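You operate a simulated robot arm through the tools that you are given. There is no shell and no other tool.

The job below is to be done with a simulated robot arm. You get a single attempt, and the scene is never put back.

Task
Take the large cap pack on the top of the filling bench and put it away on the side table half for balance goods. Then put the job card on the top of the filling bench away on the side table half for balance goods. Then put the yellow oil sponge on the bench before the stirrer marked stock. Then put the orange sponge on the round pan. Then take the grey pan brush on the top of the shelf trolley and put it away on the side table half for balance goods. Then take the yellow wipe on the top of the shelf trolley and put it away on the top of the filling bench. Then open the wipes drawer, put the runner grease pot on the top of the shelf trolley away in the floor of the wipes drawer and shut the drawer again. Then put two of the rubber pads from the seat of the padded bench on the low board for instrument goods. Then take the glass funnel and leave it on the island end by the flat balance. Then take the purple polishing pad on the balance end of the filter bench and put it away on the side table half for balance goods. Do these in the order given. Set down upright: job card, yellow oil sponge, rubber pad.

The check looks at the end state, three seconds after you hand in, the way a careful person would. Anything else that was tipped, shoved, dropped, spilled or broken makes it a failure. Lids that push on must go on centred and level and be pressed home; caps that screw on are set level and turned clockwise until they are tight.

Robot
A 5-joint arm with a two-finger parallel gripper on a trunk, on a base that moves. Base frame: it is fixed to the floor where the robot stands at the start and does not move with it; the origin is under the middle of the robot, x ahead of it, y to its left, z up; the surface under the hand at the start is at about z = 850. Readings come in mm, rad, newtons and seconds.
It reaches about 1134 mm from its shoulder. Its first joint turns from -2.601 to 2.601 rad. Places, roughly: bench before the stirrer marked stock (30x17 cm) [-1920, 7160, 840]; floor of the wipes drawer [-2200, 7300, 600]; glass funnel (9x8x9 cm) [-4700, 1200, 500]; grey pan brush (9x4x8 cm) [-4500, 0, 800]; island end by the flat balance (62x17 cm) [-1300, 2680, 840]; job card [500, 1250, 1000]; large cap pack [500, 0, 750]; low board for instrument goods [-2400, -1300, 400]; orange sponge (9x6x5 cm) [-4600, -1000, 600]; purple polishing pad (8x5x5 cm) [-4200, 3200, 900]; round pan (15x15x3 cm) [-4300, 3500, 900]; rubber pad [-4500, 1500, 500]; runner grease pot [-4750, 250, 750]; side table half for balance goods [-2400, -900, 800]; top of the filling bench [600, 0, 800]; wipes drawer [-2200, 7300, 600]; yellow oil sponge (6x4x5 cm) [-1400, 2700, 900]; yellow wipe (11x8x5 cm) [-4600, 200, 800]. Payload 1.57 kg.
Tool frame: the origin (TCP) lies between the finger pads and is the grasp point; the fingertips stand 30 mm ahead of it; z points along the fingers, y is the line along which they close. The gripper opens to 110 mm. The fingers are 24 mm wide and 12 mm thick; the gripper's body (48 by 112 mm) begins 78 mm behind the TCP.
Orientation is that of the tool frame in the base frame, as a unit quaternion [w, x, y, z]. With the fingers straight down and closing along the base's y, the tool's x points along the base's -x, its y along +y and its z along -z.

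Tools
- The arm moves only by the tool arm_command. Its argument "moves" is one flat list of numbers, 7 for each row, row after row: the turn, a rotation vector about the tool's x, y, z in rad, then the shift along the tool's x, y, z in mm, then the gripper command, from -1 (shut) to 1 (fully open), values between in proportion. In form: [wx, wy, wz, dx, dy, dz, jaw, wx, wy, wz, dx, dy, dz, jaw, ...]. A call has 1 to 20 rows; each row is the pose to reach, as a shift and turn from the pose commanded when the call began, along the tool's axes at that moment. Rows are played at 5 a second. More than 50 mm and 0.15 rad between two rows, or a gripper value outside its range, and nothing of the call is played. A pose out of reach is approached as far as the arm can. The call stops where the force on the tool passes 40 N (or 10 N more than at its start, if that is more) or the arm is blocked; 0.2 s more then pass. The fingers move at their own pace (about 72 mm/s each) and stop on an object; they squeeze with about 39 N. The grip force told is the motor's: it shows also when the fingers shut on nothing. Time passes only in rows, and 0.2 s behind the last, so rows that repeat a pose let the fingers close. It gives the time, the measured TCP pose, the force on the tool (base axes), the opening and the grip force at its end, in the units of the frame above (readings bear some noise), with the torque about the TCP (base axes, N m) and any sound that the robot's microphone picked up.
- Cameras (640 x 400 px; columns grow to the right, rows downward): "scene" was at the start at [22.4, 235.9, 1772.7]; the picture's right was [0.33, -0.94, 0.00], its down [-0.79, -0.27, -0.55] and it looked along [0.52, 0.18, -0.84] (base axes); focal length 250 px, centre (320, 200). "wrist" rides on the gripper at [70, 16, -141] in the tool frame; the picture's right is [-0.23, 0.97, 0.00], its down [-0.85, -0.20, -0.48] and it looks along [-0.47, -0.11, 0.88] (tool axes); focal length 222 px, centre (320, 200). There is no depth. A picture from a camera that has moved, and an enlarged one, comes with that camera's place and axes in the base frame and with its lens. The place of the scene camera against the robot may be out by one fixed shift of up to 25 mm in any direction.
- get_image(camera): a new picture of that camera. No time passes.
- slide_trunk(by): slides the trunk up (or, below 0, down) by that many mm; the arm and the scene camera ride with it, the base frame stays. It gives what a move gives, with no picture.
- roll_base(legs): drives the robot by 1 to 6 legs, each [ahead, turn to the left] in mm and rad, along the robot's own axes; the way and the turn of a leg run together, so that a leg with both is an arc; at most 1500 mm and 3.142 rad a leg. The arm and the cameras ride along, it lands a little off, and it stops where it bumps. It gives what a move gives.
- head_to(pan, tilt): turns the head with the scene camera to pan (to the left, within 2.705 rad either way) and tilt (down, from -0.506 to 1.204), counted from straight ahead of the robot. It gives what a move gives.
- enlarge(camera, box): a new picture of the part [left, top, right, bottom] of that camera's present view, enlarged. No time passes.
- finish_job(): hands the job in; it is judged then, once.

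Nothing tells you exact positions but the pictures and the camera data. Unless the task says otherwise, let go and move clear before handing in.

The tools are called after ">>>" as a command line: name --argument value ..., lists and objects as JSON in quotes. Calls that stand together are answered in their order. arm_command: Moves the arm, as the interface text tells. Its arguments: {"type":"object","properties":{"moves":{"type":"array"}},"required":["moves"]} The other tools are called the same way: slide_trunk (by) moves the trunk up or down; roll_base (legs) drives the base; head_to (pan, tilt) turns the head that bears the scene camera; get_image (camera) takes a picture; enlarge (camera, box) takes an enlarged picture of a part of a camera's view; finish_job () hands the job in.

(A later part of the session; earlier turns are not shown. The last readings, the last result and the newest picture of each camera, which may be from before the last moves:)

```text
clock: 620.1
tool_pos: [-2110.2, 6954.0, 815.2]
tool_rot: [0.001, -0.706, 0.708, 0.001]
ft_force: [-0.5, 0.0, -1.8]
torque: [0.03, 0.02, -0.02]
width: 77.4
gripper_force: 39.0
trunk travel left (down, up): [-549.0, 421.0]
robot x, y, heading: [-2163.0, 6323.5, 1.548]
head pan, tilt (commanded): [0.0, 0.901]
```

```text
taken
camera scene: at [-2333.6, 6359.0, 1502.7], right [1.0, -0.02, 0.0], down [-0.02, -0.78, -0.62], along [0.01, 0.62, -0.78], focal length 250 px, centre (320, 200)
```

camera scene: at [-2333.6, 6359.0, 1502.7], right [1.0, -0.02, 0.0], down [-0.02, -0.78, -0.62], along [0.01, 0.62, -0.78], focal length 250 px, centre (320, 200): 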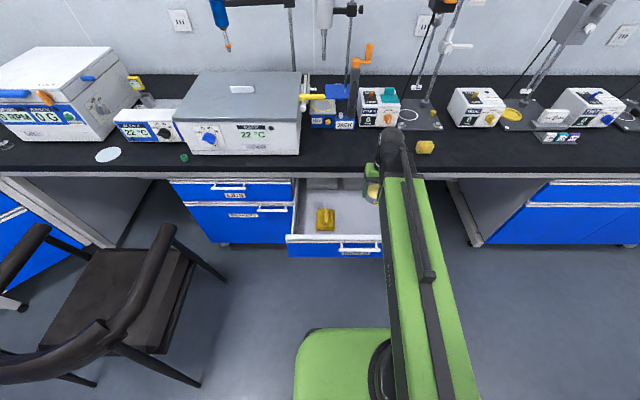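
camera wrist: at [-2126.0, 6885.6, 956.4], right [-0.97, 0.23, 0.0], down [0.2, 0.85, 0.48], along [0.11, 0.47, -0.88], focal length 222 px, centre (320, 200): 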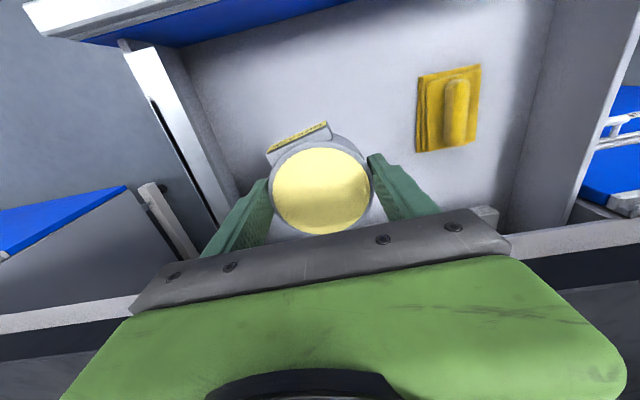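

>>> slide_trunk --by -130

>>> get_image --camera "wrist"

```text
clock: 621.7
tool_pos: [-2110.3, 6955.0, 684.8]
tool_rot: [0.001, -0.706, 0.709, 0.0]
ft_force: [-0.7, 0.7, -1.8]
torque: [-0.05, 0.0, 0.0]
width: 77.5
gripper_force: 38.6
trunk travel left (down, up): [-419.0, 551.0]
robot x, y, heading: [-2164.5, 6321.5, 1.548]
head pan, tilt (commanded): [0.0, 0.901]
```

```text
taken
camera wrist: at [-2126.0, 6885.6, 826.4], right [-0.97, 0.23, 0.0], down [0.2, 0.85, 0.48], along [0.11, 0.47, -0.88], focal length 222 px, centre (320, 200)
```

wrist: 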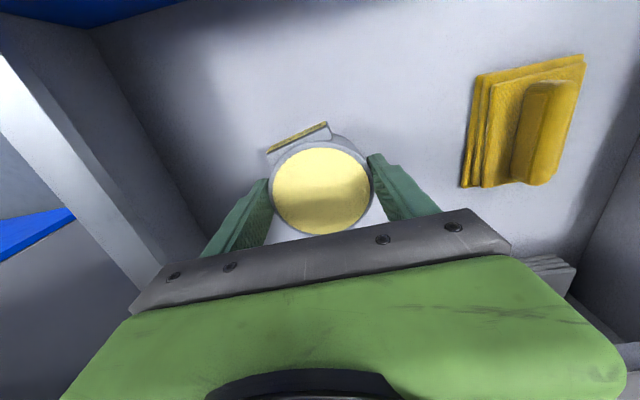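

>>> slide_trunk --by -25

>>> slide_trunk --by -8

>>> slide_trunk --by -5

```text
clock: 622.4
tool_pos: [-2110.4, 6953.8, 660.8]
tool_rot: [0.0, -0.706, 0.708, 0.001]
ft_force: [-0.3, -0.5, -1.7]
torque: [0.02, 0.01, -0.05]
width: 77.6
gripper_force: 39.0
trunk travel left (down, up): [-394.0, 576.0]
robot x, y, heading: [-2165.0, 6325.0, 1.55]
head pan, tilt (commanded): [0.0, 0.901]
```

```text
clock: 623.0
tool_pos: [-2109.3, 6953.5, 653.4]
tool_rot: [0.001, -0.706, 0.708, 0.001]
ft_force: [-0.6, 1.0, -1.5]
torque: [-0.02, 0.0, -0.04]
width: 77.2
gripper_force: 38.7
trunk travel left (down, up): [-386.0, 584.0]
robot x, y, heading: [-2165.0, 6322.2, 1.551]
head pan, tilt (commanded): [0.0, 0.901]
```

```text
clock: 623.5
tool_pos: [-2109.9, 6955.7, 647.2]
tool_rot: [0.001, -0.706, 0.709, 0.0]
ft_force: [0.6, -0.2, -1.2]
torque: [0.03, 0.03, -0.01]
width: 77.5
gripper_force: 38.6
trunk travel left (down, up): [-381.0, 589.0]
robot x, y, heading: [-2166.1, 6322.2, 1.547]
head pan, tilt (commanded): [0.0, 0.901]
```

>>> slide_trunk --by -4

>>> slide_trunk --by -3

>>> slide_trunk --by -2

```text
clock: 624.1
tool_pos: [-2110.1, 6953.7, 642.7]
tool_rot: [0.001, -0.706, 0.708, 0.001]
ft_force: [1.1, 0.3, -2.0]
torque: [-0.05, 0.01, -0.02]
width: 77.6
gripper_force: 39.2
trunk travel left (down, up): [-377.0, 593.0]
robot x, y, heading: [-2164.3, 6325.4, 1.547]
head pan, tilt (commanded): [0.0, 0.901]
```

```text
clock: 624.6
tool_pos: [-2109.8, 6954.3, 640.2]
tool_rot: [0.0, -0.706, 0.708, 0.0]
ft_force: [-0.6, -0.5, -1.3]
torque: [0.0, -0.01, 0.0]
width: 77.5
gripper_force: 39.3
trunk travel left (down, up): [-374.0, 596.0]
robot x, y, heading: [-2165.7, 6322.6, 1.549]
head pan, tilt (commanded): [0.0, 0.901]
```

```text
clock: 625.1
tool_pos: [-2109.6, 6953.9, 640.4]
tool_rot: [0.001, -0.706, 0.708, 0.001]
ft_force: [0.6, -0.1, 20.4]
torque: [-0.1, 0.06, -0.18]
width: 77.3
gripper_force: 39.6
trunk travel left (down, up): [-372.0, 598.0]
robot x, y, heading: [-2168.1, 6319.3, 1.543]
head pan, tilt (commanded): [0.0, 0.901]
```

Contact with the drawer floor. I relieve, release and rise clear.

>>> slide_trunk --by 1.2

>>> arm_command --moves '[0, 0, 0, 0, 0, 0, 0.5, 0, 0, 0, 0, 0, 0, 0.7, 0, 0, 0, 0, 0, 0, 0.7]'

>>> slide_trunk --by 60

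>>> get_image --camera "wrist"

```text
clock: 625.6
tool_pos: [-2109.3, 6954.5, 638.7]
tool_rot: [0.0, -0.706, 0.709, 0.0]
ft_force: [0.9, 0.1, 3.6]
torque: [0.04, 0.06, -0.01]
width: 77.1
gripper_force: 39.1
trunk travel left (down, up): [-373.0, 597.0]
robot x, y, heading: [-2164.9, 6320.6, 1.546]
head pan, tilt (commanded): [0.0, 0.901]
```

```text
clock: 626.4
tool_pos: [-2109.0, 6955.1, 639.2]
tool_rot: [0.001, -0.706, 0.708, 0.0]
ft_force: [0.1, -0.6, 0.6]
torque: [0.0, 0.02, -0.02]
width: 93.4
gripper_force: 0.0
trunk travel left (down, up): [-373.0, 597.0]
robot x, y, heading: [-2164.5, 6320.6, 1.548]
head pan, tilt (commanded): [0.0, 0.901]
```

```text
clock: 627.4
tool_pos: [-2109.4, 6954.2, 700.5]
tool_rot: [0.0, -0.706, 0.708, 0.001]
ft_force: [-1.4, 0.1, -0.3]
torque: [0.01, -0.01, 0.01]
width: 93.5
gripper_force: 0.0
trunk travel left (down, up): [-433.0, 537.0]
robot x, y, heading: [-2164.1, 6320.9, 1.547]
head pan, tilt (commanded): [0.0, 0.901]
```

```text
taken
camera wrist: at [-2126.0, 6885.5, 840.6], right [-0.97, 0.23, 0.0], down [0.2, 0.85, 0.48], along [0.11, 0.47, -0.88], focal length 222 px, centre (320, 200)
```

wrist: 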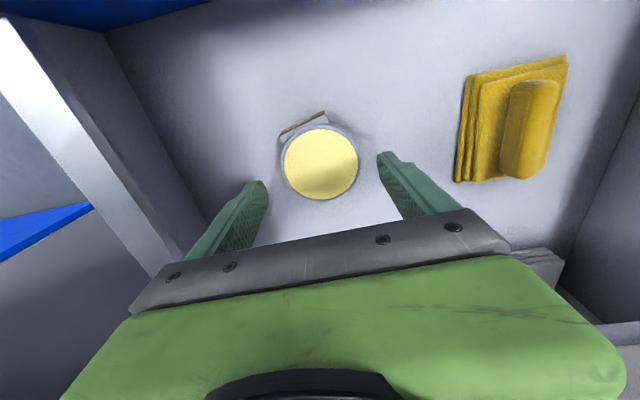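

The pot stands on the drawer floor. Now I rise, back off, and prepare to push the drawer shut with closed fingers, slightly pitched forward.

>>> slide_trunk --by 300

>>> roll_base --legs '[[-370, 0]]'

>>> arm_command --moves '[0, 0, 0, 0, 31, 0, -1, 0, 0, 0, 0, 62, 0, -1, 0, 0, 0, 0, 62, 0, -1]'

>>> get_image --camera "scene"

```text
clock: 630.4
tool_pos: [-2110.2, 6955.4, 1001.0]
tool_rot: [0.001, -0.706, 0.708, 0.0]
ft_force: [-0.3, -0.2, -1.5]
torque: [-0.01, -0.03, -0.02]
width: 93.5
gripper_force: 0.0
trunk travel left (down, up): [-733.0, 237.0]
robot x, y, heading: [-2165.0, 6322.1, 1.554]
head pan, tilt (commanded): [0.0, 0.901]
```

```text
clock: 632.8
tool_pos: [-2116.3, 6579.0, 1000.8]
tool_rot: [0.0, -0.704, 0.71, 0.002]
ft_force: [-1.0, -0.1, 0.5]
torque: [-0.02, -0.02, 0.01]
width: 93.7
gripper_force: 0.0
trunk travel left (down, up): [-733.0, 237.0]
robot x, y, heading: [-2172.7, 5944.0, 1.544]
head pan, tilt (commanded): [0.0, 0.901]
```

```text
clock: 633.6
tool_pos: [-2179.1, 6582.4, 999.6]
tool_rot: [0.001, -0.705, 0.71, 0.001]
ft_force: [-0.8, -0.3, 0.8]
torque: [-0.01, 0.01, -0.03]
width: 0.0
gripper_force: 11.1
trunk travel left (down, up): [-733.0, 237.0]
robot x, y, heading: [-2176.1, 5947.4, 1.545]
head pan, tilt (commanded): [0.0, 0.901]
```

```text
taken
camera scene: at [-2341.7, 5985.7, 1686.9], right [1.0, -0.03, 0.0], down [-0.02, -0.78, -0.62], along [0.02, 0.62, -0.78], focal length 250 px, centre (320, 200)
```

scene: 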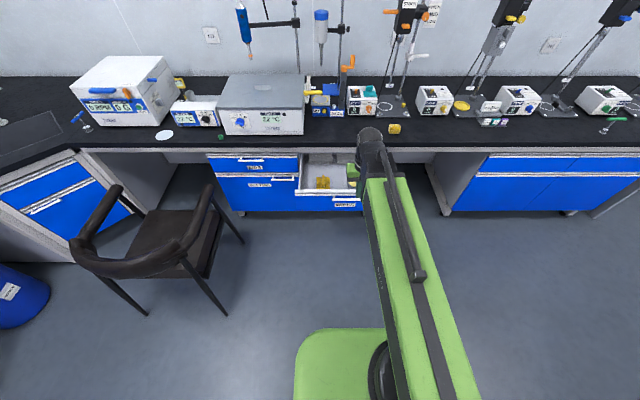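

>>> arm_command --moves '[0, -0.1, 0, -23.8, 0, -1.2, -1, 0, -0.2, 0, -47.4, 0, -4.8, -1, 0, -0.3, 0, -70.5, 0, -10.7, -1, 0, -0.4, 0, -92.9, 0, -18.8, -1, 0, -0.4, 0, -92.9, 0, -18.8, -1]'

>>> slide_trunk --by -200

>>> get_image --camera "wrist"

```text
clock: 634.8
tool_pos: [-2177.7, 6673.4, 1020.2]
tool_rot: [0.142, -0.69, 0.695, 0.14]
ft_force: [-0.2, 0.0, -0.4]
torque: [-0.02, -0.03, -0.02]
width: 0.0
gripper_force: 21.0
trunk travel left (down, up): [-733.0, 237.0]
robot x, y, heading: [-2173.8, 5943.9, 1.546]
head pan, tilt (commanded): [0.0, 0.901]
```

```text
clock: 637.0
tool_pos: [-2178.6, 6674.9, 819.2]
tool_rot: [0.142, -0.691, 0.695, 0.141]
ft_force: [0.0, -0.1, 0.1]
torque: [-0.01, 0.02, -0.03]
width: 0.0
gripper_force: 20.9
trunk travel left (down, up): [-533.0, 437.0]
robot x, y, heading: [-2170.4, 5949.3, 1.545]
head pan, tilt (commanded): [0.0, 0.901]
```

```text
taken
camera wrist: at [-2195.4, 6555.4, 921.3], right [-0.97, 0.22, 0.09], down [0.2, 0.6, 0.77], along [0.11, 0.77, -0.63], focal length 222 px, centre (320, 200)
```

wrist: 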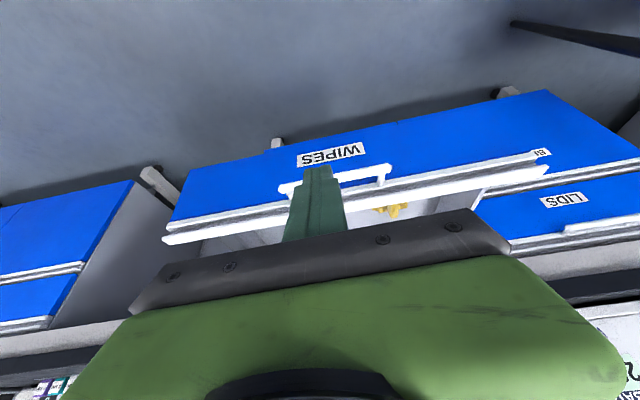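

>>> slide_trunk --by -84

>>> arm_command --moves '[0, 0, 0, -13.8, 0, 5.8, -1, 0, 0, 0, -27.6, 0, 11.7, -1, 0, 0, 0, -41.4, 0, 17.5, -1, 0, 0, 0, -55.3, 0, 23.3, -1, 0, 0, 0, -73.7, 0, 31.1, -1]'

>>> get_image --camera "wrist"

```text
clock: 638.2
tool_pos: [-2178.4, 6674.0, 735.3]
tool_rot: [0.141, -0.691, 0.695, 0.141]
ft_force: [0.1, 0.3, 0.2]
torque: [0.02, 0.02, -0.01]
width: 0.0
gripper_force: 21.0
trunk travel left (down, up): [-449.0, 521.0]
robot x, y, heading: [-2176.3, 5947.8, 1.541]
head pan, tilt (commanded): [0.0, 0.901]
```

```text
clock: 639.4
tool_pos: [-2177.6, 6753.3, 734.8]
tool_rot: [0.141, -0.69, 0.696, 0.14]
ft_force: [0.1, -0.3, -0.2]
torque: [0.0, 0.05, -0.03]
width: 0.3
gripper_force: 21.6
trunk travel left (down, up): [-449.0, 521.0]
robot x, y, heading: [-2172.4, 5955.0, 1.544]
head pan, tilt (commanded): [0.0, 0.901]
```

```text
taken
camera wrist: at [-2194.6, 6635.6, 837.3], right [-0.97, 0.22, 0.09], down [0.2, 0.6, 0.77], along [0.11, 0.77, -0.63], focal length 222 px, centre (320, 200)
```

wrist: 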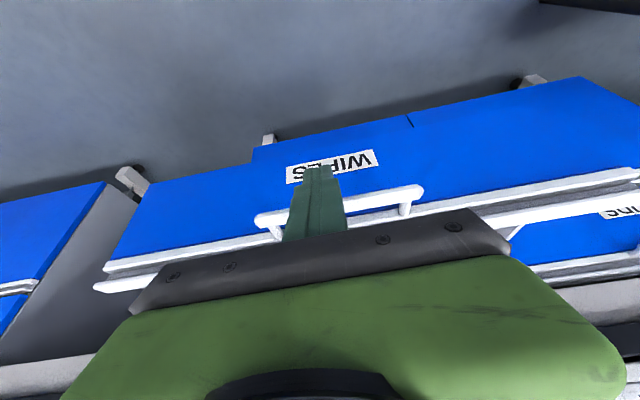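

>>> arm_command --moves '[0, 0, 0, -18.4, 0, 7.8, -1, 0, 0, 0, -36.8, 0, 15.6, -1, 0, 0, 0, -55.3, 0, 23.3, -1, 0, 0, 0, -73.7, 0, 31.1, -1, 0, 0, 0, -92.1, 0, 38.9, -1]'

>>> get_image --camera "wrist"

>>> get_image --camera "scene"

```text
clock: 640.6
tool_pos: [-2175.8, 6853.7, 735.3]
tool_rot: [0.14, -0.691, 0.695, 0.141]
ft_force: [-0.9, -0.3, -0.3]
torque: [-0.01, -0.01, 0.02]
width: 0.2
gripper_force: 21.4
trunk travel left (down, up): [-449.0, 521.0]
robot x, y, heading: [-2172.4, 5949.6, 1.539]
head pan, tilt (commanded): [0.0, 0.901]
```

```text
taken
camera wrist: at [-2193.0, 6735.4, 837.2], right [-0.97, 0.22, 0.09], down [0.2, 0.6, 0.77], along [0.11, 0.77, -0.63], focal length 222 px, centre (320, 200)
```

wrist: 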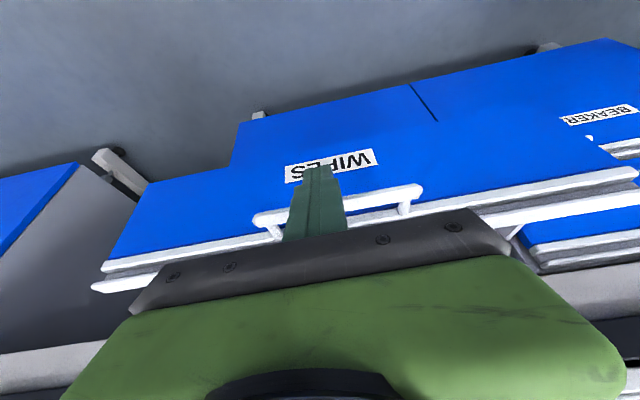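

```text
taken
camera scene: at [-2341.8, 5985.8, 1402.9], right [1.0, -0.03, 0.0], down [-0.02, -0.78, -0.62], along [0.02, 0.62, -0.78], focal length 250 px, centre (320, 200)
```

scene: 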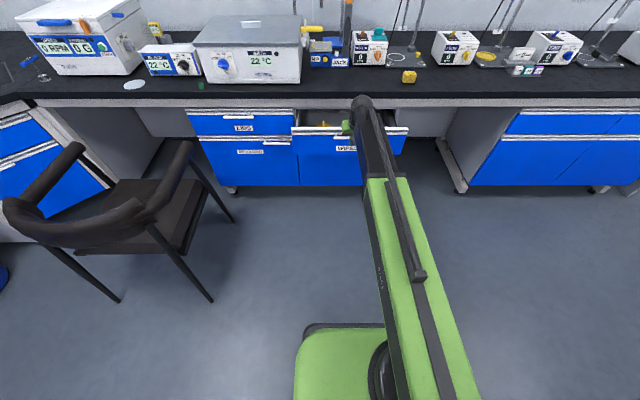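

The drawer glides in with the push. I keep pushing, slower toward the end.

>>> arm_command --moves '[0, 0, 0, -13.8, 0, 5.8, -1, 0, 0, 0, -27.6, 0, 11.7, -1, 0, 0, 0, -41.4, 0, 17.5, -1, 0, 0, 0, -55.3, 0, 23.3, -1, 0, 0, 0, -69.1, 0, 29.2, -1, 0, 0, 0, -82.9, 0, 35, -1, 0, 0, 0, -96.7, 0, 40.8, -1, 0, 0, 0, -110.5, 0, 46.7, -1, 0, 0, 0, -124.3, 0, 52.5, -1, 0, 0, 0, -133.5, 0, 56.4, -1]'

>>> get_image --camera "wrist"

```text
clock: 642.8
tool_pos: [-2175.5, 6988.6, 733.7]
tool_rot: [0.141, -0.69, 0.696, 0.141]
ft_force: [-0.4, -0.6, 0.4]
torque: [0.0, -0.01, 0.02]
width: 0.1
gripper_force: 21.2
out of reach, approached as far as the arm can: row 10
trunk travel left (down, up): [-449.0, 521.0]
robot x, y, heading: [-2175.2, 5952.3, 1.539]
head pan, tilt (commanded): [0.0, 0.901]
```

```text
taken
camera wrist: at [-2192.7, 6869.3, 837.1], right [-0.97, 0.22, 0.09], down [0.2, 0.6, 0.78], along [0.11, 0.77, -0.63], focal length 222 px, centre (320, 200)
```

wrist: 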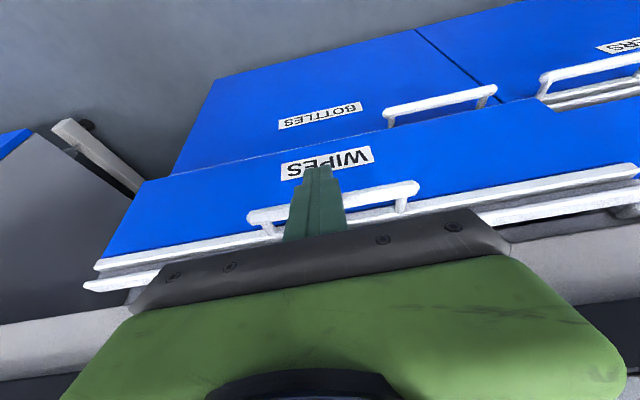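

The arm is fully extended with ~35 mm to go. I draw back a little, drive the base forward, and push on with the arm.

>>> arm_command --moves '[0, 0, 0, 36.8, 0, -15.6, -1, 0, 0, 0, 73.7, 0, -31.1, -1, 0, 0, 0, 110.5, 0, -46.7, -1, 0, 0, 0, 110.5, 0, -46.7, -1]'

>>> roll_base --legs '[[110, 0]]'

>>> get_image --camera "wrist"

```text
clock: 643.8
tool_pos: [-2177.4, 6867.6, 734.5]
tool_rot: [0.142, -0.691, 0.695, 0.14]
ft_force: [-0.3, 0.0, 0.0]
torque: [0.02, -0.03, 0.01]
width: 0.0
gripper_force: 21.3
trunk travel left (down, up): [-449.0, 521.0]
robot x, y, heading: [-2171.9, 5949.4, 1.541]
head pan, tilt (commanded): [0.0, 0.901]
```

```text
clock: 645.0
tool_pos: [-2175.4, 6979.0, 734.8]
tool_rot: [0.141, -0.691, 0.695, 0.14]
ft_force: [0.0, 0.4, 0.6]
torque: [0.01, 0.01, 0.01]
width: 0.2
gripper_force: 21.4
trunk travel left (down, up): [-449.0, 521.0]
robot x, y, heading: [-2169.5, 6060.3, 1.544]
head pan, tilt (commanded): [0.0, 0.901]
```

```text
taken
camera wrist: at [-2191.1, 6859.9, 837.4], right [-0.97, 0.22, 0.09], down [0.2, 0.6, 0.77], along [0.11, 0.77, -0.63], focal length 222 px, centre (320, 200)
```

wrist: 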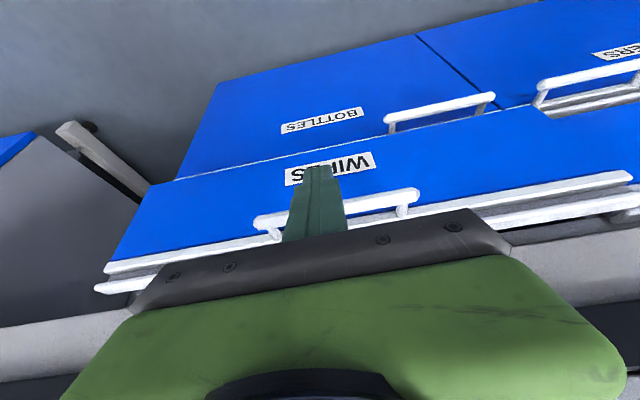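

>>> arm_command --moves '[0, 0, 0, -9.2, 0, 3.9, -1, 0, 0, 0, -18.4, 0, 7.8, -1, 0, 0, 0, -25.8, 0, 10.9, -1, 0, 0, 0, -31.3, 0, 13.2, -1, 0, 0, 0, -35.9, 0, 15.2, -1, 0, 0, 0, -40.5, 0, 17.1, -1, 0, 0, 0, -43.3, 0, 18.3, -1]'

>>> get_image --camera "wrist"

```text
clock: 646.6
tool_pos: [-2173.3, 7022.1, 735.0]
tool_rot: [0.139, -0.691, 0.696, 0.137]
ft_force: [2.4, -31.5, -9.2]
torque: [-0.86, 0.3, 0.02]
width: 0.0
gripper_force: 20.7
trunk travel left (down, up): [-449.0, 521.0]
robot x, y, heading: [-2171.9, 6058.9, 1.544]
head pan, tilt (commanded): [0.0, 0.901]
```

```text
taken
camera wrist: at [-2190.8, 6904.9, 838.0], right [-0.97, 0.22, 0.09], down [0.2, 0.6, 0.77], along [0.11, 0.77, -0.63], focal length 222 px, centre (320, 200)
```

wrist: 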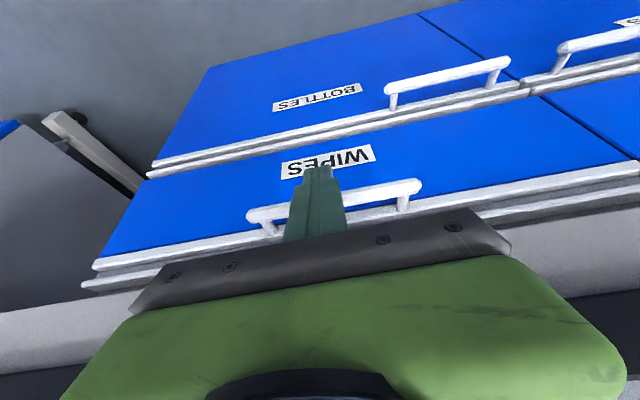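

The drawer meets its stop (31 N): shut. I retract and check that it is flush.

>>> arm_command --moves '[0, 0, 0, 36.8, 0, -15.6, -1, 0, 0, 0, 73.7, 0, -31.1, -1, 0, 0, 0, 110.5, 0, -46.7, -1, 0, 0, 0, 110.5, 0, -46.7, -1]'

>>> roll_base --legs '[[-300, 0]]'

>>> enlarge --camera "scene" --box '[160, 40, 480, 240]'

```text
clock: 647.6
tool_pos: [-2176.0, 6906.7, 735.9]
tool_rot: [0.141, -0.691, 0.695, 0.14]
ft_force: [0.4, -0.1, 0.2]
torque: [-0.01, 0.01, -0.01]
width: 0.0
gripper_force: 21.3
trunk travel left (down, up): [-449.0, 521.0]
robot x, y, heading: [-2171.0, 6061.3, 1.546]
head pan, tilt (commanded): [0.0, 0.901]
```

```text
clock: 649.6
tool_pos: [-2187.7, 6608.2, 734.0]
tool_rot: [0.141, -0.691, 0.695, 0.14]
ft_force: [1.4, -0.5, -0.7]
torque: [0.0, -0.04, 0.03]
width: 0.0
gripper_force: 21.5
trunk travel left (down, up): [-449.0, 521.0]
robot x, y, heading: [-2181.3, 5760.0, 1.542]
head pan, tilt (commanded): [0.0, 0.901]
```

```text
2.00 times, centred on (320, 140) of scene
camera zoom: at [-2347.1, 5797.4, 1402.9], right [1.0, -0.03, 0.0], down [-0.02, -0.78, -0.62], along [0.02, 0.62, -0.78], focal length 500 px, centre (320, 320)
```

zoom: 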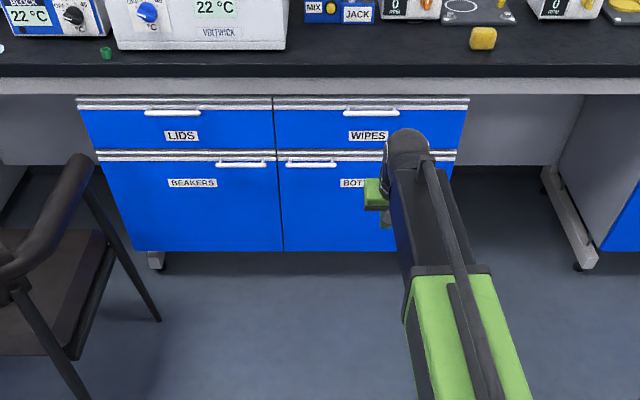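

The WIPES drawer is shut, flush with its neighbour. I pitch the tool back down, raise, and go for the rubber pads on the padded bench.

>>> arm_command --moves '[0, 0.1, 0, 23.8, 0, -1.2, 0, 0, 0.2, 0, 47.4, 0, -4.8, 0, 0, 0.3, 0, 70.5, 0, -10.7, 0, 0, 0.4, 0, 92.9, 0, -18.8, 0, 0, 0.4, 0, 92.9, 0, -18.8, 0]'

>>> slide_trunk --by 400

>>> arm_command --moves '[0, 0, 0, 40, 0, 0, 0, 0, 0, 0, 80, 0, 0, 0, 0, 0, 0, 120, 0, 0, 0, 0, 0, 0, 120, 0, 0, 0]'

```text
clock: 650.8
tool_pos: [-2189.0, 6513.4, 716.6]
tool_rot: [-0.001, -0.706, 0.708, 0.0]
ft_force: [0.2, 0.0, -0.2]
torque: [0.0, -0.04, 0.03]
width: 55.1
gripper_force: 0.0
trunk travel left (down, up): [-449.0, 521.0]
robot x, y, heading: [-2176.9, 5759.4, 1.541]
head pan, tilt (commanded): [0.0, 0.901]
```

```text
clock: 654.6
tool_pos: [-2187.5, 6513.8, 1115.1]
tool_rot: [0.0, -0.706, 0.708, 0.0]
ft_force: [0.5, 0.1, 0.3]
torque: [-0.01, -0.01, -0.03]
width: 54.9
gripper_force: 0.1
trunk travel left (down, up): [-849.0, 121.0]
robot x, y, heading: [-2178.5, 5765.1, 1.544]
head pan, tilt (commanded): [0.0, 0.901]
```

```text
clock: 655.6
tool_pos: [-2188.9, 6394.9, 1115.5]
tool_rot: [0.0, -0.705, 0.709, -0.001]
ft_force: [0.0, 1.0, 0.6]
torque: [-0.02, 0.0, -0.02]
width: 55.1
gripper_force: 0.1
trunk travel left (down, up): [-849.0, 121.0]
robot x, y, heading: [-2176.4, 5760.3, 1.544]
head pan, tilt (commanded): [0.0, 0.901]
```

>>> roll_base --legs '[[0, 1.6], [290, 0], [0, 1.571]]'

```text
clock: 665.4
tool_pos: [-2362.1, 5115.2, 1116.4]
tool_rot: [-0.002, 0.693, 0.721, -0.001]
ft_force: [-0.3, -0.2, -0.5]
torque: [0.02, 0.05, -0.01]
width: 55.2
gripper_force: 0.0
trunk travel left (down, up): [-849.0, 121.0]
robot x, y, heading: [-2399.1, 5748.8, -1.558]
head pan, tilt (commanded): [0.0, 0.901]
```

>>> roll_base --legs '[[0, -0.036], [1500, 0]]'

>>> roll_base --legs '[[1500, 0], [350, 0]]'

```text
clock: 673.3
tool_pos: [-2428.9, 3589.3, 1115.4]
tool_rot: [0.0, 0.709, 0.705, 0.0]
ft_force: [0.1, -0.2, -1.0]
torque: [-0.02, -0.02, 0.03]
width: 54.9
gripper_force: 0.0
trunk travel left (down, up): [-849.0, 121.0]
robot x, y, heading: [-2436.1, 4225.1, -1.604]
head pan, tilt (commanded): [0.0, 0.901]
```

```text
clock: 682.6
tool_pos: [-2448.4, 1742.5, 1116.0]
tool_rot: [0.001, 0.701, 0.713, -0.001]
ft_force: [0.1, 0.2, 0.7]
torque: [0.03, 0.0, -0.01]
width: 54.8
gripper_force: 0.2
trunk travel left (down, up): [-849.0, 121.0]
robot x, y, heading: [-2466.7, 2374.1, -1.576]
head pan, tilt (commanded): [0.0, 0.901]
```

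>>> roll_base --legs '[[0, -0.676], [1500, 0], [0, -0.89]]'

>>> head_to --pan 0.0 --tilt 0.6

>>> get_image --camera "scene"

```text
clock: 694.3
tool_pos: [-4047.6, 1168.7, 1114.6]
tool_rot: [0.0, 1.0, 0.019, 0.001]
ft_force: [-0.9, 0.1, -0.2]
torque: [-0.03, -0.02, -0.01]
width: 55.0
gripper_force: 0.1
trunk travel left (down, up): [-849.0, 121.0]
robot x, y, heading: [-3411.9, 1204.0, -3.124]
head pan, tilt (commanded): [0.0, 0.901]
```

```text
clock: 695.1
tool_pos: [-4046.8, 1168.7, 1117.3]
tool_rot: [0.0, 1.0, 0.02, 0.0]
ft_force: [0.1, -0.2, -0.6]
torque: [0.05, 0.02, -0.01]
width: 54.9
gripper_force: 0.2
trunk travel left (down, up): [-849.0, 121.0]
robot x, y, heading: [-3412.7, 1206.7, -3.124]
head pan, tilt (commanded): [0.0, 0.6]
```

```text
taken
camera scene: at [-3453.5, 1037.3, 1827.6], right [-0.02, 1.0, 0.0], down [0.57, 0.01, -0.82], along [-0.82, -0.01, -0.57], focal length 250 px, centre (320, 200)
```

scene: 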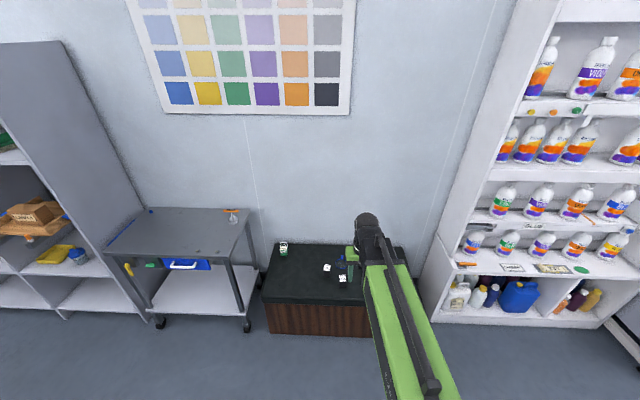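

>>> enlarge --camera "scene" --box '[260, 230, 420, 340]'

>>> get_image --camera "wrist"

>>> enlarge --camera "scene" --box '[270, 235, 350, 290]'

```text
3.64 times, centred on (340, 285) of scene
camera zoom: at [-3453.5, 1037.3, 1827.6], right [-0.02, 1.0, 0.0], down [0.57, 0.01, -0.82], along [-0.82, -0.01, -0.57], focal length 909 px, centre (247, -109)
```

zoom: 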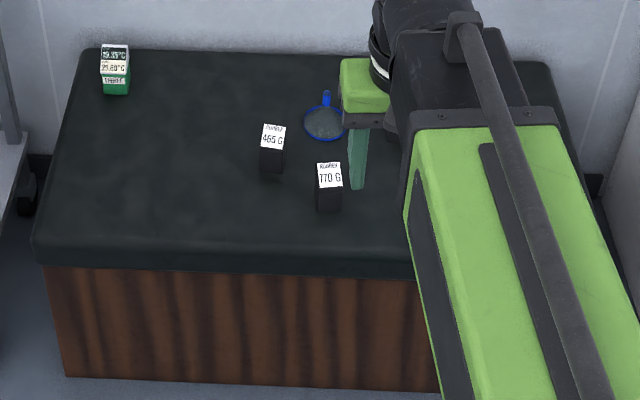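

```text
taken
camera wrist: at [-3976.5, 1155.6, 1256.7], right [-0.19, -0.98, 0.0], down [-0.86, 0.17, 0.48], along [-0.47, 0.09, -0.88], focal length 222 px, centre (320, 200)
```

wrist: 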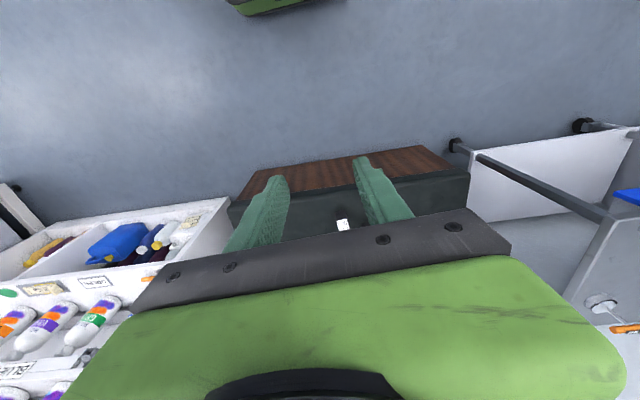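

```text
7.27 times, centred on (310, 262) of scene
camera zoom: at [-3453.5, 1037.3, 1827.6], right [-0.02, 1.0, 0.0], down [0.57, 0.01, -0.82], along [-0.82, -0.01, -0.57], focal length 1819 px, centre (393, -254)
```

zoom: 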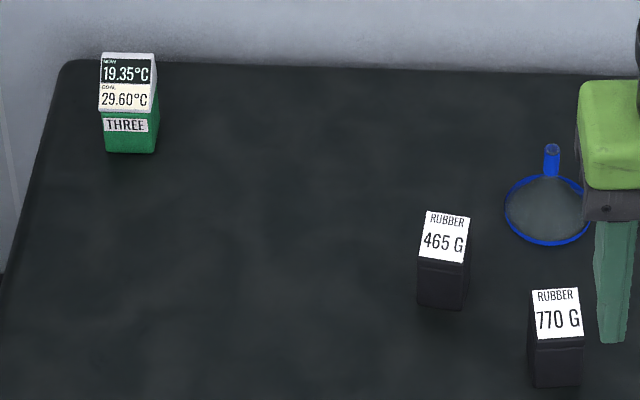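

The pads are black blocks with labels like "RUBBER 465 G / 770 G"; the funnel with a blue rim lies here too. I drive closer to see them from above.

>>> roll_base --legs '[[430, 0]]'

>>> get_image --camera "wrist"

>>> get_image --camera "scene"

```text
clock: 697.7
tool_pos: [-4471.3, 1167.0, 1115.6]
tool_rot: [0.001, 1.0, 0.016, 0.0]
ft_force: [0.2, 0.1, -0.5]
torque: [0.04, -0.03, 0.03]
width: 55.0
gripper_force: 0.1
trunk travel left (down, up): [-849.0, 121.0]
robot x, y, heading: [-3834.4, 1199.9, -3.137]
head pan, tilt (commanded): [0.0, 0.6]
```

```text
taken
camera wrist: at [-4401.2, 1153.0, 1256.4], right [-0.2, -0.98, 0.0], down [-0.86, 0.17, 0.48], along [-0.47, 0.09, -0.88], focal length 222 px, centre (320, 200)
```

wrist: 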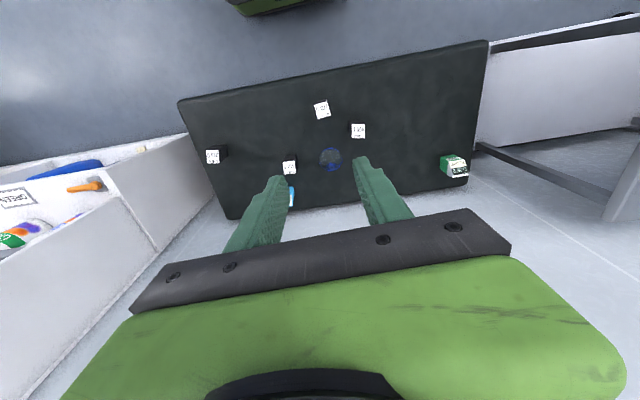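

```text
taken
camera scene: at [-3879.5, 1030.5, 1827.6], right [-0.01, 1.0, 0.0], down [0.57, 0.01, -0.82], along [-0.82, -0.01, -0.57], focal length 250 px, centre (320, 200)
```

scene: 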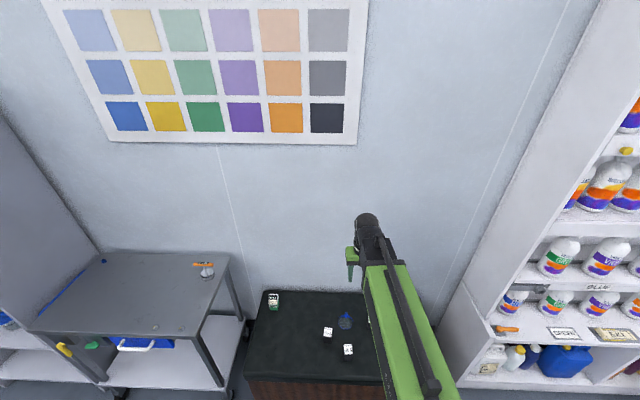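

>>> enlarge --camera "wrist" --box '[190, 70, 390, 220]'

```text
2.67 times, centred on (290, 145) of wrist
camera zoom: at [-4401.2, 1153.0, 1256.4], right [-0.2, -0.98, 0.0], down [-0.86, 0.17, 0.48], along [-0.47, 0.09, -0.88], focal length 592 px, centre (400, 347)
```

zoom: 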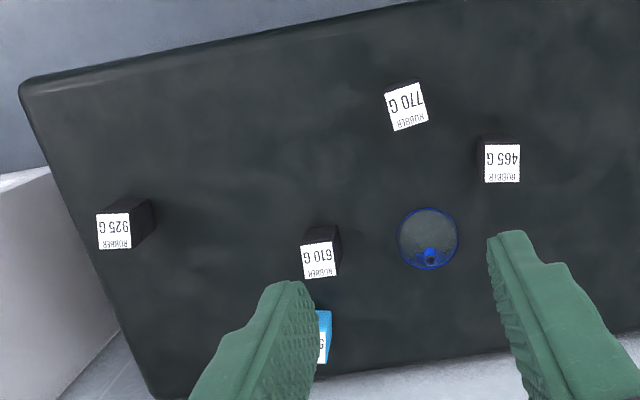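

Four pads (465, 610, 770, 925 g). The 770 g one is almost straight below the tool; I take that first. I lower the trunk for a closer view.

>>> slide_trunk --by -400

>>> get_image --camera "wrist"

>>> enlarge --camera "wrist" --box '[220, 60, 440, 220]'

```text
clock: 701.5
tool_pos: [-4471.5, 1166.3, 716.2]
tool_rot: [0.0, 1.0, 0.015, 0.0]
ft_force: [0.5, 0.1, -0.5]
torque: [0.03, -0.05, 0.01]
width: 54.8
gripper_force: 0.0
trunk travel left (down, up): [-449.0, 521.0]
robot x, y, heading: [-3836.7, 1199.5, -3.135]
head pan, tilt (commanded): [0.0, 0.6]
```

```text
taken
camera wrist: at [-4400.4, 1153.0, 856.8], right [-0.2, -0.98, 0.0], down [-0.86, 0.17, 0.48], along [-0.47, 0.09, -0.88], focal length 222 px, centre (320, 200)
```

wrist: 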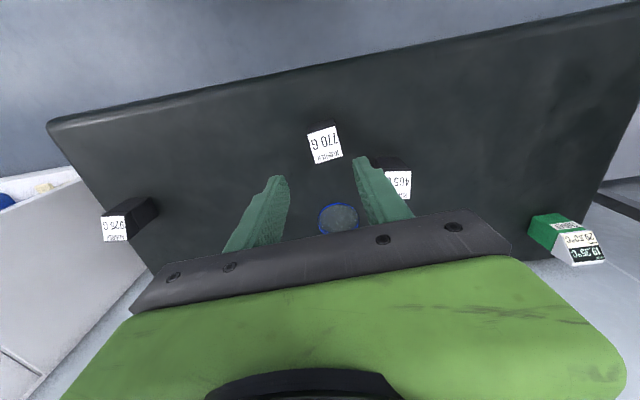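

```text
2.50 times, centred on (330, 140) of wrist
camera zoom: at [-4400.4, 1153.0, 856.8], right [-0.2, -0.98, 0.0], down [-0.86, 0.17, 0.48], along [-0.47, 0.09, -0.88], focal length 555 px, centre (295, 350)
```

zoom: 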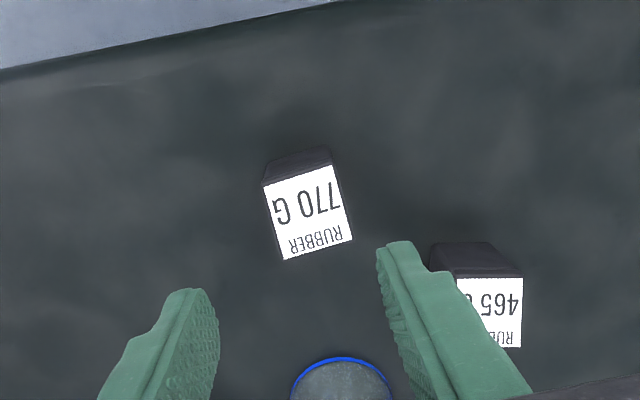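

The pad's top is at z≈556, about 40 × 41 mm, centred at tool offset (-11, 4), nearly aligned. I align, lower and grip it.

>>> arm_command --moves '[0, 0, -0.058, -10.6, 4, 0, 0.27, 0, 0, -0.058, -10.6, 4, 0, 0.27]'

>>> slide_trunk --by -110

>>> enlarge --camera "wrist" --box '[220, 80, 440, 240]'

```text
clock: 702.1
tool_pos: [-4481.3, 1161.6, 716.4]
tool_rot: [0.0, 0.999, 0.044, -0.001]
ft_force: [0.3, 0.6, -0.5]
torque: [0.02, -0.01, -0.04]
width: 69.8
gripper_force: 0.1
trunk travel left (down, up): [-449.0, 521.0]
robot x, y, heading: [-3837.0, 1198.1, -3.134]
head pan, tilt (commanded): [0.0, 0.6]
```

```text
clock: 703.5
tool_pos: [-4481.3, 1161.5, 605.1]
tool_rot: [0.001, 0.999, 0.045, 0.0]
ft_force: [-1.0, 0.3, 0.3]
torque: [0.02, 0.01, 0.01]
width: 70.1
gripper_force: 0.1
trunk travel left (down, up): [-339.0, 631.0]
robot x, y, heading: [-3834.6, 1196.9, -3.137]
head pan, tilt (commanded): [0.0, 0.6]
```

```text
2.50 times, centred on (330, 160) of wrist
camera zoom: at [-4410.1, 1152.7, 746.8], right [-0.14, -0.99, 0.0], down [-0.87, 0.12, 0.48], along [-0.47, 0.07, -0.88], focal length 555 px, centre (295, 300)
```

zoom: 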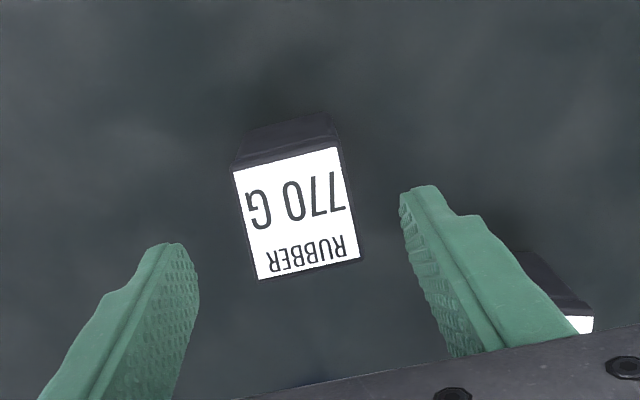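

>>> slide_trunk --by -68

>>> arm_command --moves '[0, 0, 0, 0, 0, 0, 0, 0, 0, 0, 0, 0, 0, -1, 0, 0, 0, 0, 0, 0, -1, 0, 0, 0, 0, 0, 0, -1, 0, 0, 0, 0, 0, 0, -1]'

>>> slide_trunk --by 60

>>> get_image --camera "wrist"

```text
clock: 704.6
tool_pos: [-4481.8, 1163.0, 537.8]
tool_rot: [0.001, 0.999, 0.045, 0.0]
ft_force: [-0.2, -0.1, 0.9]
torque: [-0.02, 0.0, 0.01]
width: 69.9
gripper_force: 0.0
trunk travel left (down, up): [-271.0, 699.0]
robot x, y, heading: [-3838.4, 1200.0, -3.131]
head pan, tilt (commanded): [0.0, 0.6]
```

```text
clock: 705.8
tool_pos: [-4481.2, 1160.8, 536.2]
tool_rot: [0.0, 0.999, 0.045, 0.0]
ft_force: [-0.6, -0.6, 1.3]
torque: [0.02, 0.03, 0.02]
width: 43.8
gripper_force: 39.5
trunk travel left (down, up): [-271.0, 699.0]
robot x, y, heading: [-3837.3, 1198.8, -3.132]
head pan, tilt (commanded): [0.0, 0.6]
```

```text
clock: 706.8
tool_pos: [-4481.1, 1161.8, 597.3]
tool_rot: [0.0, 0.999, 0.045, 0.0]
ft_force: [0.2, 0.0, -1.5]
torque: [0.0, -0.01, -0.03]
width: 43.7
gripper_force: 38.7
trunk travel left (down, up): [-331.0, 639.0]
robot x, y, heading: [-3833.8, 1199.6, -3.136]
head pan, tilt (commanded): [0.0, 0.6]
```

```text
taken
camera wrist: at [-4410.2, 1152.7, 738.7], right [-0.14, -0.99, 0.0], down [-0.87, 0.12, 0.48], along [-0.47, 0.07, -0.88], focal length 222 px, centre (320, 200)
```

wrist: 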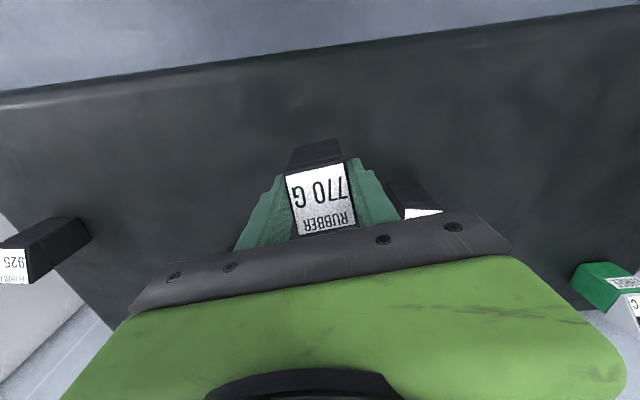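

The pad is lifted. I raise it, back off, and drive around the side table's far end to look at its low board from the other side.

>>> slide_trunk --by 400

>>> roll_base --legs '[[-400, 0], [0, 1.42], [1200, 0]]'

```text
clock: 710.6
tool_pos: [-4481.5, 1161.4, 997.3]
tool_rot: [0.0, 0.999, 0.044, -0.001]
ft_force: [-0.2, -0.7, -0.6]
torque: [-0.03, 0.02, -0.01]
width: 43.8
gripper_force: 39.4
trunk travel left (down, up): [-731.0, 239.0]
robot x, y, heading: [-3834.2, 1197.3, -3.134]
head pan, tilt (commanded): [0.0, 0.6]
```

```text
clock: 722.2
tool_pos: [-3687.3, -614.0, 998.2]
tool_rot: [0.0, 0.729, 0.684, 0.0]
ft_force: [-0.3, 0.0, -1.5]
torque: [0.03, 0.0, 0.02]
width: 43.6
gripper_force: 39.1
trunk travel left (down, up): [-731.0, 239.0]
robot x, y, heading: [-3624.9, 30.4, -1.711]
head pan, tilt (commanded): [0.0, 0.6]
```

>>> roll_base --legs '[[1140, 0], [0, 0.14], [1200, 0]]'

>>> head_to --pan 1.3 --tilt 0.45

>>> get_image --camera "scene"

```text
clock: 734.0
tool_pos: [-3780.6, -2887.2, 997.9]
tool_rot: [0.0, 0.681, 0.732, 0.0]
ft_force: [0.0, -0.3, -1.7]
torque: [0.01, 0.0, 0.02]
width: 43.8
gripper_force: 38.5
trunk travel left (down, up): [-731.0, 239.0]
robot x, y, heading: [-3807.1, -2244.3, -1.572]
head pan, tilt (commanded): [0.0, 0.6]
```

```text
clock: 735.5
tool_pos: [-3778.7, -2886.3, 997.9]
tool_rot: [0.0, 0.68, 0.733, 0.0]
ft_force: [-0.2, -0.1, -1.4]
torque: [0.02, 0.01, 0.01]
width: 44.0
gripper_force: 38.4
trunk travel left (down, up): [-731.0, 239.0]
robot x, y, heading: [-3804.3, -2241.2, -1.572]
head pan, tilt (commanded): [1.3, 0.45]
```

```text
taken
camera scene: at [-3548.1, -2220.5, 1723.2], right [-0.27, -0.96, 0.0], down [-0.42, 0.12, -0.9], along [0.87, -0.24, -0.44], focal length 250 px, centre (320, 200)
```

scene: 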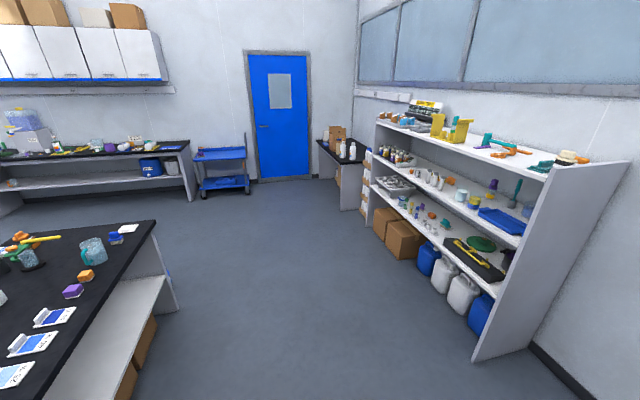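

The table is open on this side, with an empty-looking board. I drive along it and turn to face it.

>>> roll_base --legs '[[0, 1.571], [1330, 0], [0, 1.571]]'

>>> head_to --pan 0.0 --tilt 0.6

>>> get_image --camera "scene"

```text
clock: 749.9
tool_pos: [-2560.7, -1535.3, 998.2]
tool_rot: [-0.001, 0.757, -0.654, -0.001]
ft_force: [1.6, -1.2, -0.7]
torque: [0.04, 0.05, 0.01]
width: 43.7
gripper_force: 38.5
trunk travel left (down, up): [-731.0, 239.0]
robot x, y, heading: [-2525.6, -2179.4, 1.629]
head pan, tilt (commanded): [1.3, 0.45]
```

```text
clock: 751.4
tool_pos: [-2561.1, -1533.5, 997.6]
tool_rot: [0.0, 0.756, -0.654, 0.0]
ft_force: [0.3, 0.6, -2.8]
torque: [0.02, 0.01, -0.01]
width: 43.7
gripper_force: 39.0
trunk travel left (down, up): [-731.0, 239.0]
robot x, y, heading: [-2521.4, -2180.5, 1.63]
head pan, tilt (commanded): [0.0, 0.6]
```

```text
taken
camera scene: at [-2694.3, -2142.0, 1709.7], right [1.0, 0.06, 0.0], down [0.03, -0.56, -0.83], along [-0.05, 0.82, -0.56], focal length 250 px, centre (320, 200)
```

scene: 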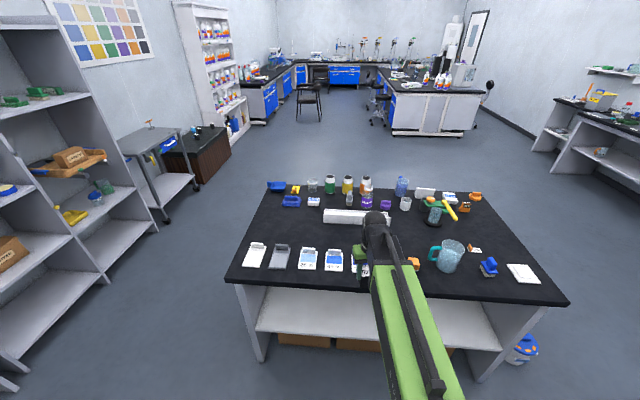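

>>> enlarge --camera "scene" --box '[220, 240, 560, 400]'

>>> enlarge --camera "scene" --box '[230, 170, 400, 300]'

```text
1.88 times, centred on (390, 320) of scene
camera zoom: at [-2694.3, -2142.0, 1709.7], right [1.0, 0.06, 0.0], down [0.03, -0.56, -0.83], along [-0.05, 0.82, -0.56], focal length 471 px, centre (188, -26)
```

zoom: 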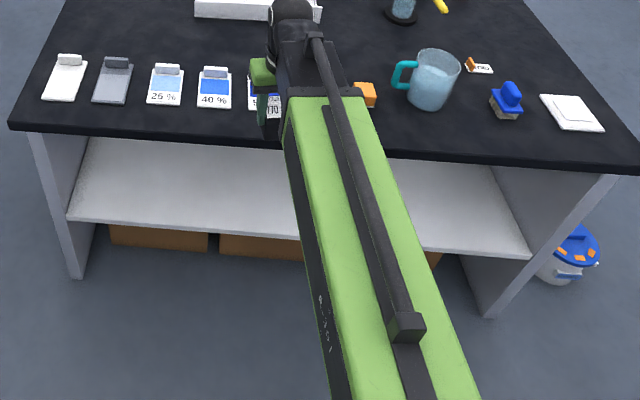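

```text
3.08 times, centred on (315, 235) of scene
camera zoom: at [-2694.3, -2142.0, 1709.7], right [1.0, 0.06, 0.0], down [0.03, -0.56, -0.83], along [-0.05, 0.82, -0.56], focal length 770 px, centre (335, 92)
```

zoom: 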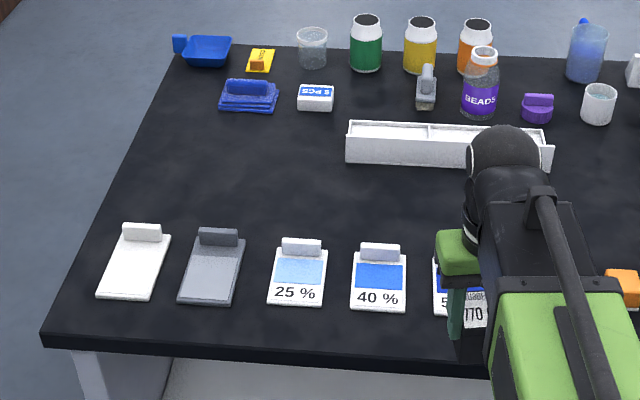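

The low board on this side is free. I back off a bit, square up, and lower the hand in front of the table to measure the board's height.

>>> roll_base --legs '[[-110, 0], [0, -0.059]]'

>>> slide_trunk --by -330

>>> get_image --camera "wrist"

>>> get_image --camera "scene"

```text
clock: 753.0
tool_pos: [-2515.3, -1642.8, 997.4]
tool_rot: [0.0, 0.736, -0.677, 0.0]
ft_force: [0.6, 0.0, -2.4]
torque: [0.0, 0.0, 0.04]
width: 43.7
gripper_force: 39.1
trunk travel left (down, up): [-731.0, 239.0]
robot x, y, heading: [-2513.4, -2284.0, 1.572]
head pan, tilt (commanded): [0.0, 0.6]
```

```text
clock: 756.2
tool_pos: [-2515.8, -1642.9, 667.8]
tool_rot: [0.0, 0.736, -0.677, 0.0]
ft_force: [-0.3, 0.0, -0.8]
torque: [0.01, 0.0, 0.0]
width: 43.7
gripper_force: 38.9
trunk travel left (down, up): [-401.0, 569.0]
robot x, y, heading: [-2515.0, -2287.4, 1.574]
head pan, tilt (commanded): [0.0, 0.6]
```

```text
taken
camera wrist: at [-2525.2, -1713.2, 808.8], right [-0.99, 0.14, 0.0], down [0.13, 0.87, 0.48], along [0.07, 0.47, -0.88], focal length 222 px, centre (320, 200)
```

wrist: 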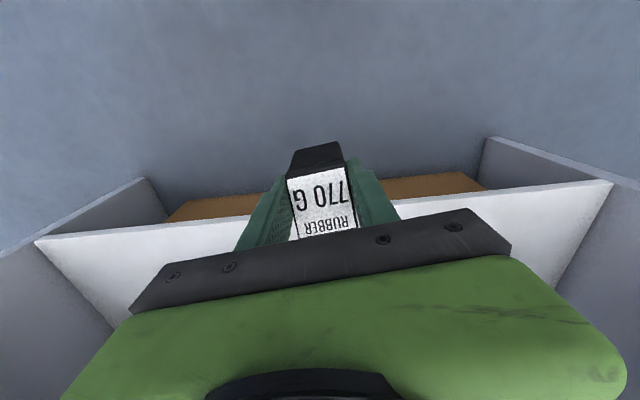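

```text
taken
camera scene: at [-2684.1, -2243.2, 1379.7], right [1.0, 0.0, 0.0], down [0.0, -0.56, -0.83], along [0.0, 0.83, -0.56], focal length 250 px, centre (320, 200)
```

scene: 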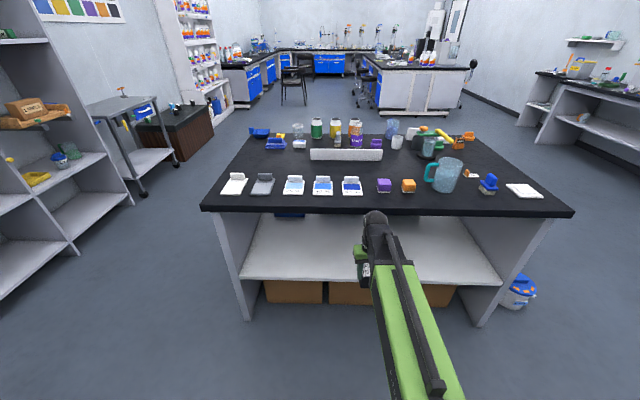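

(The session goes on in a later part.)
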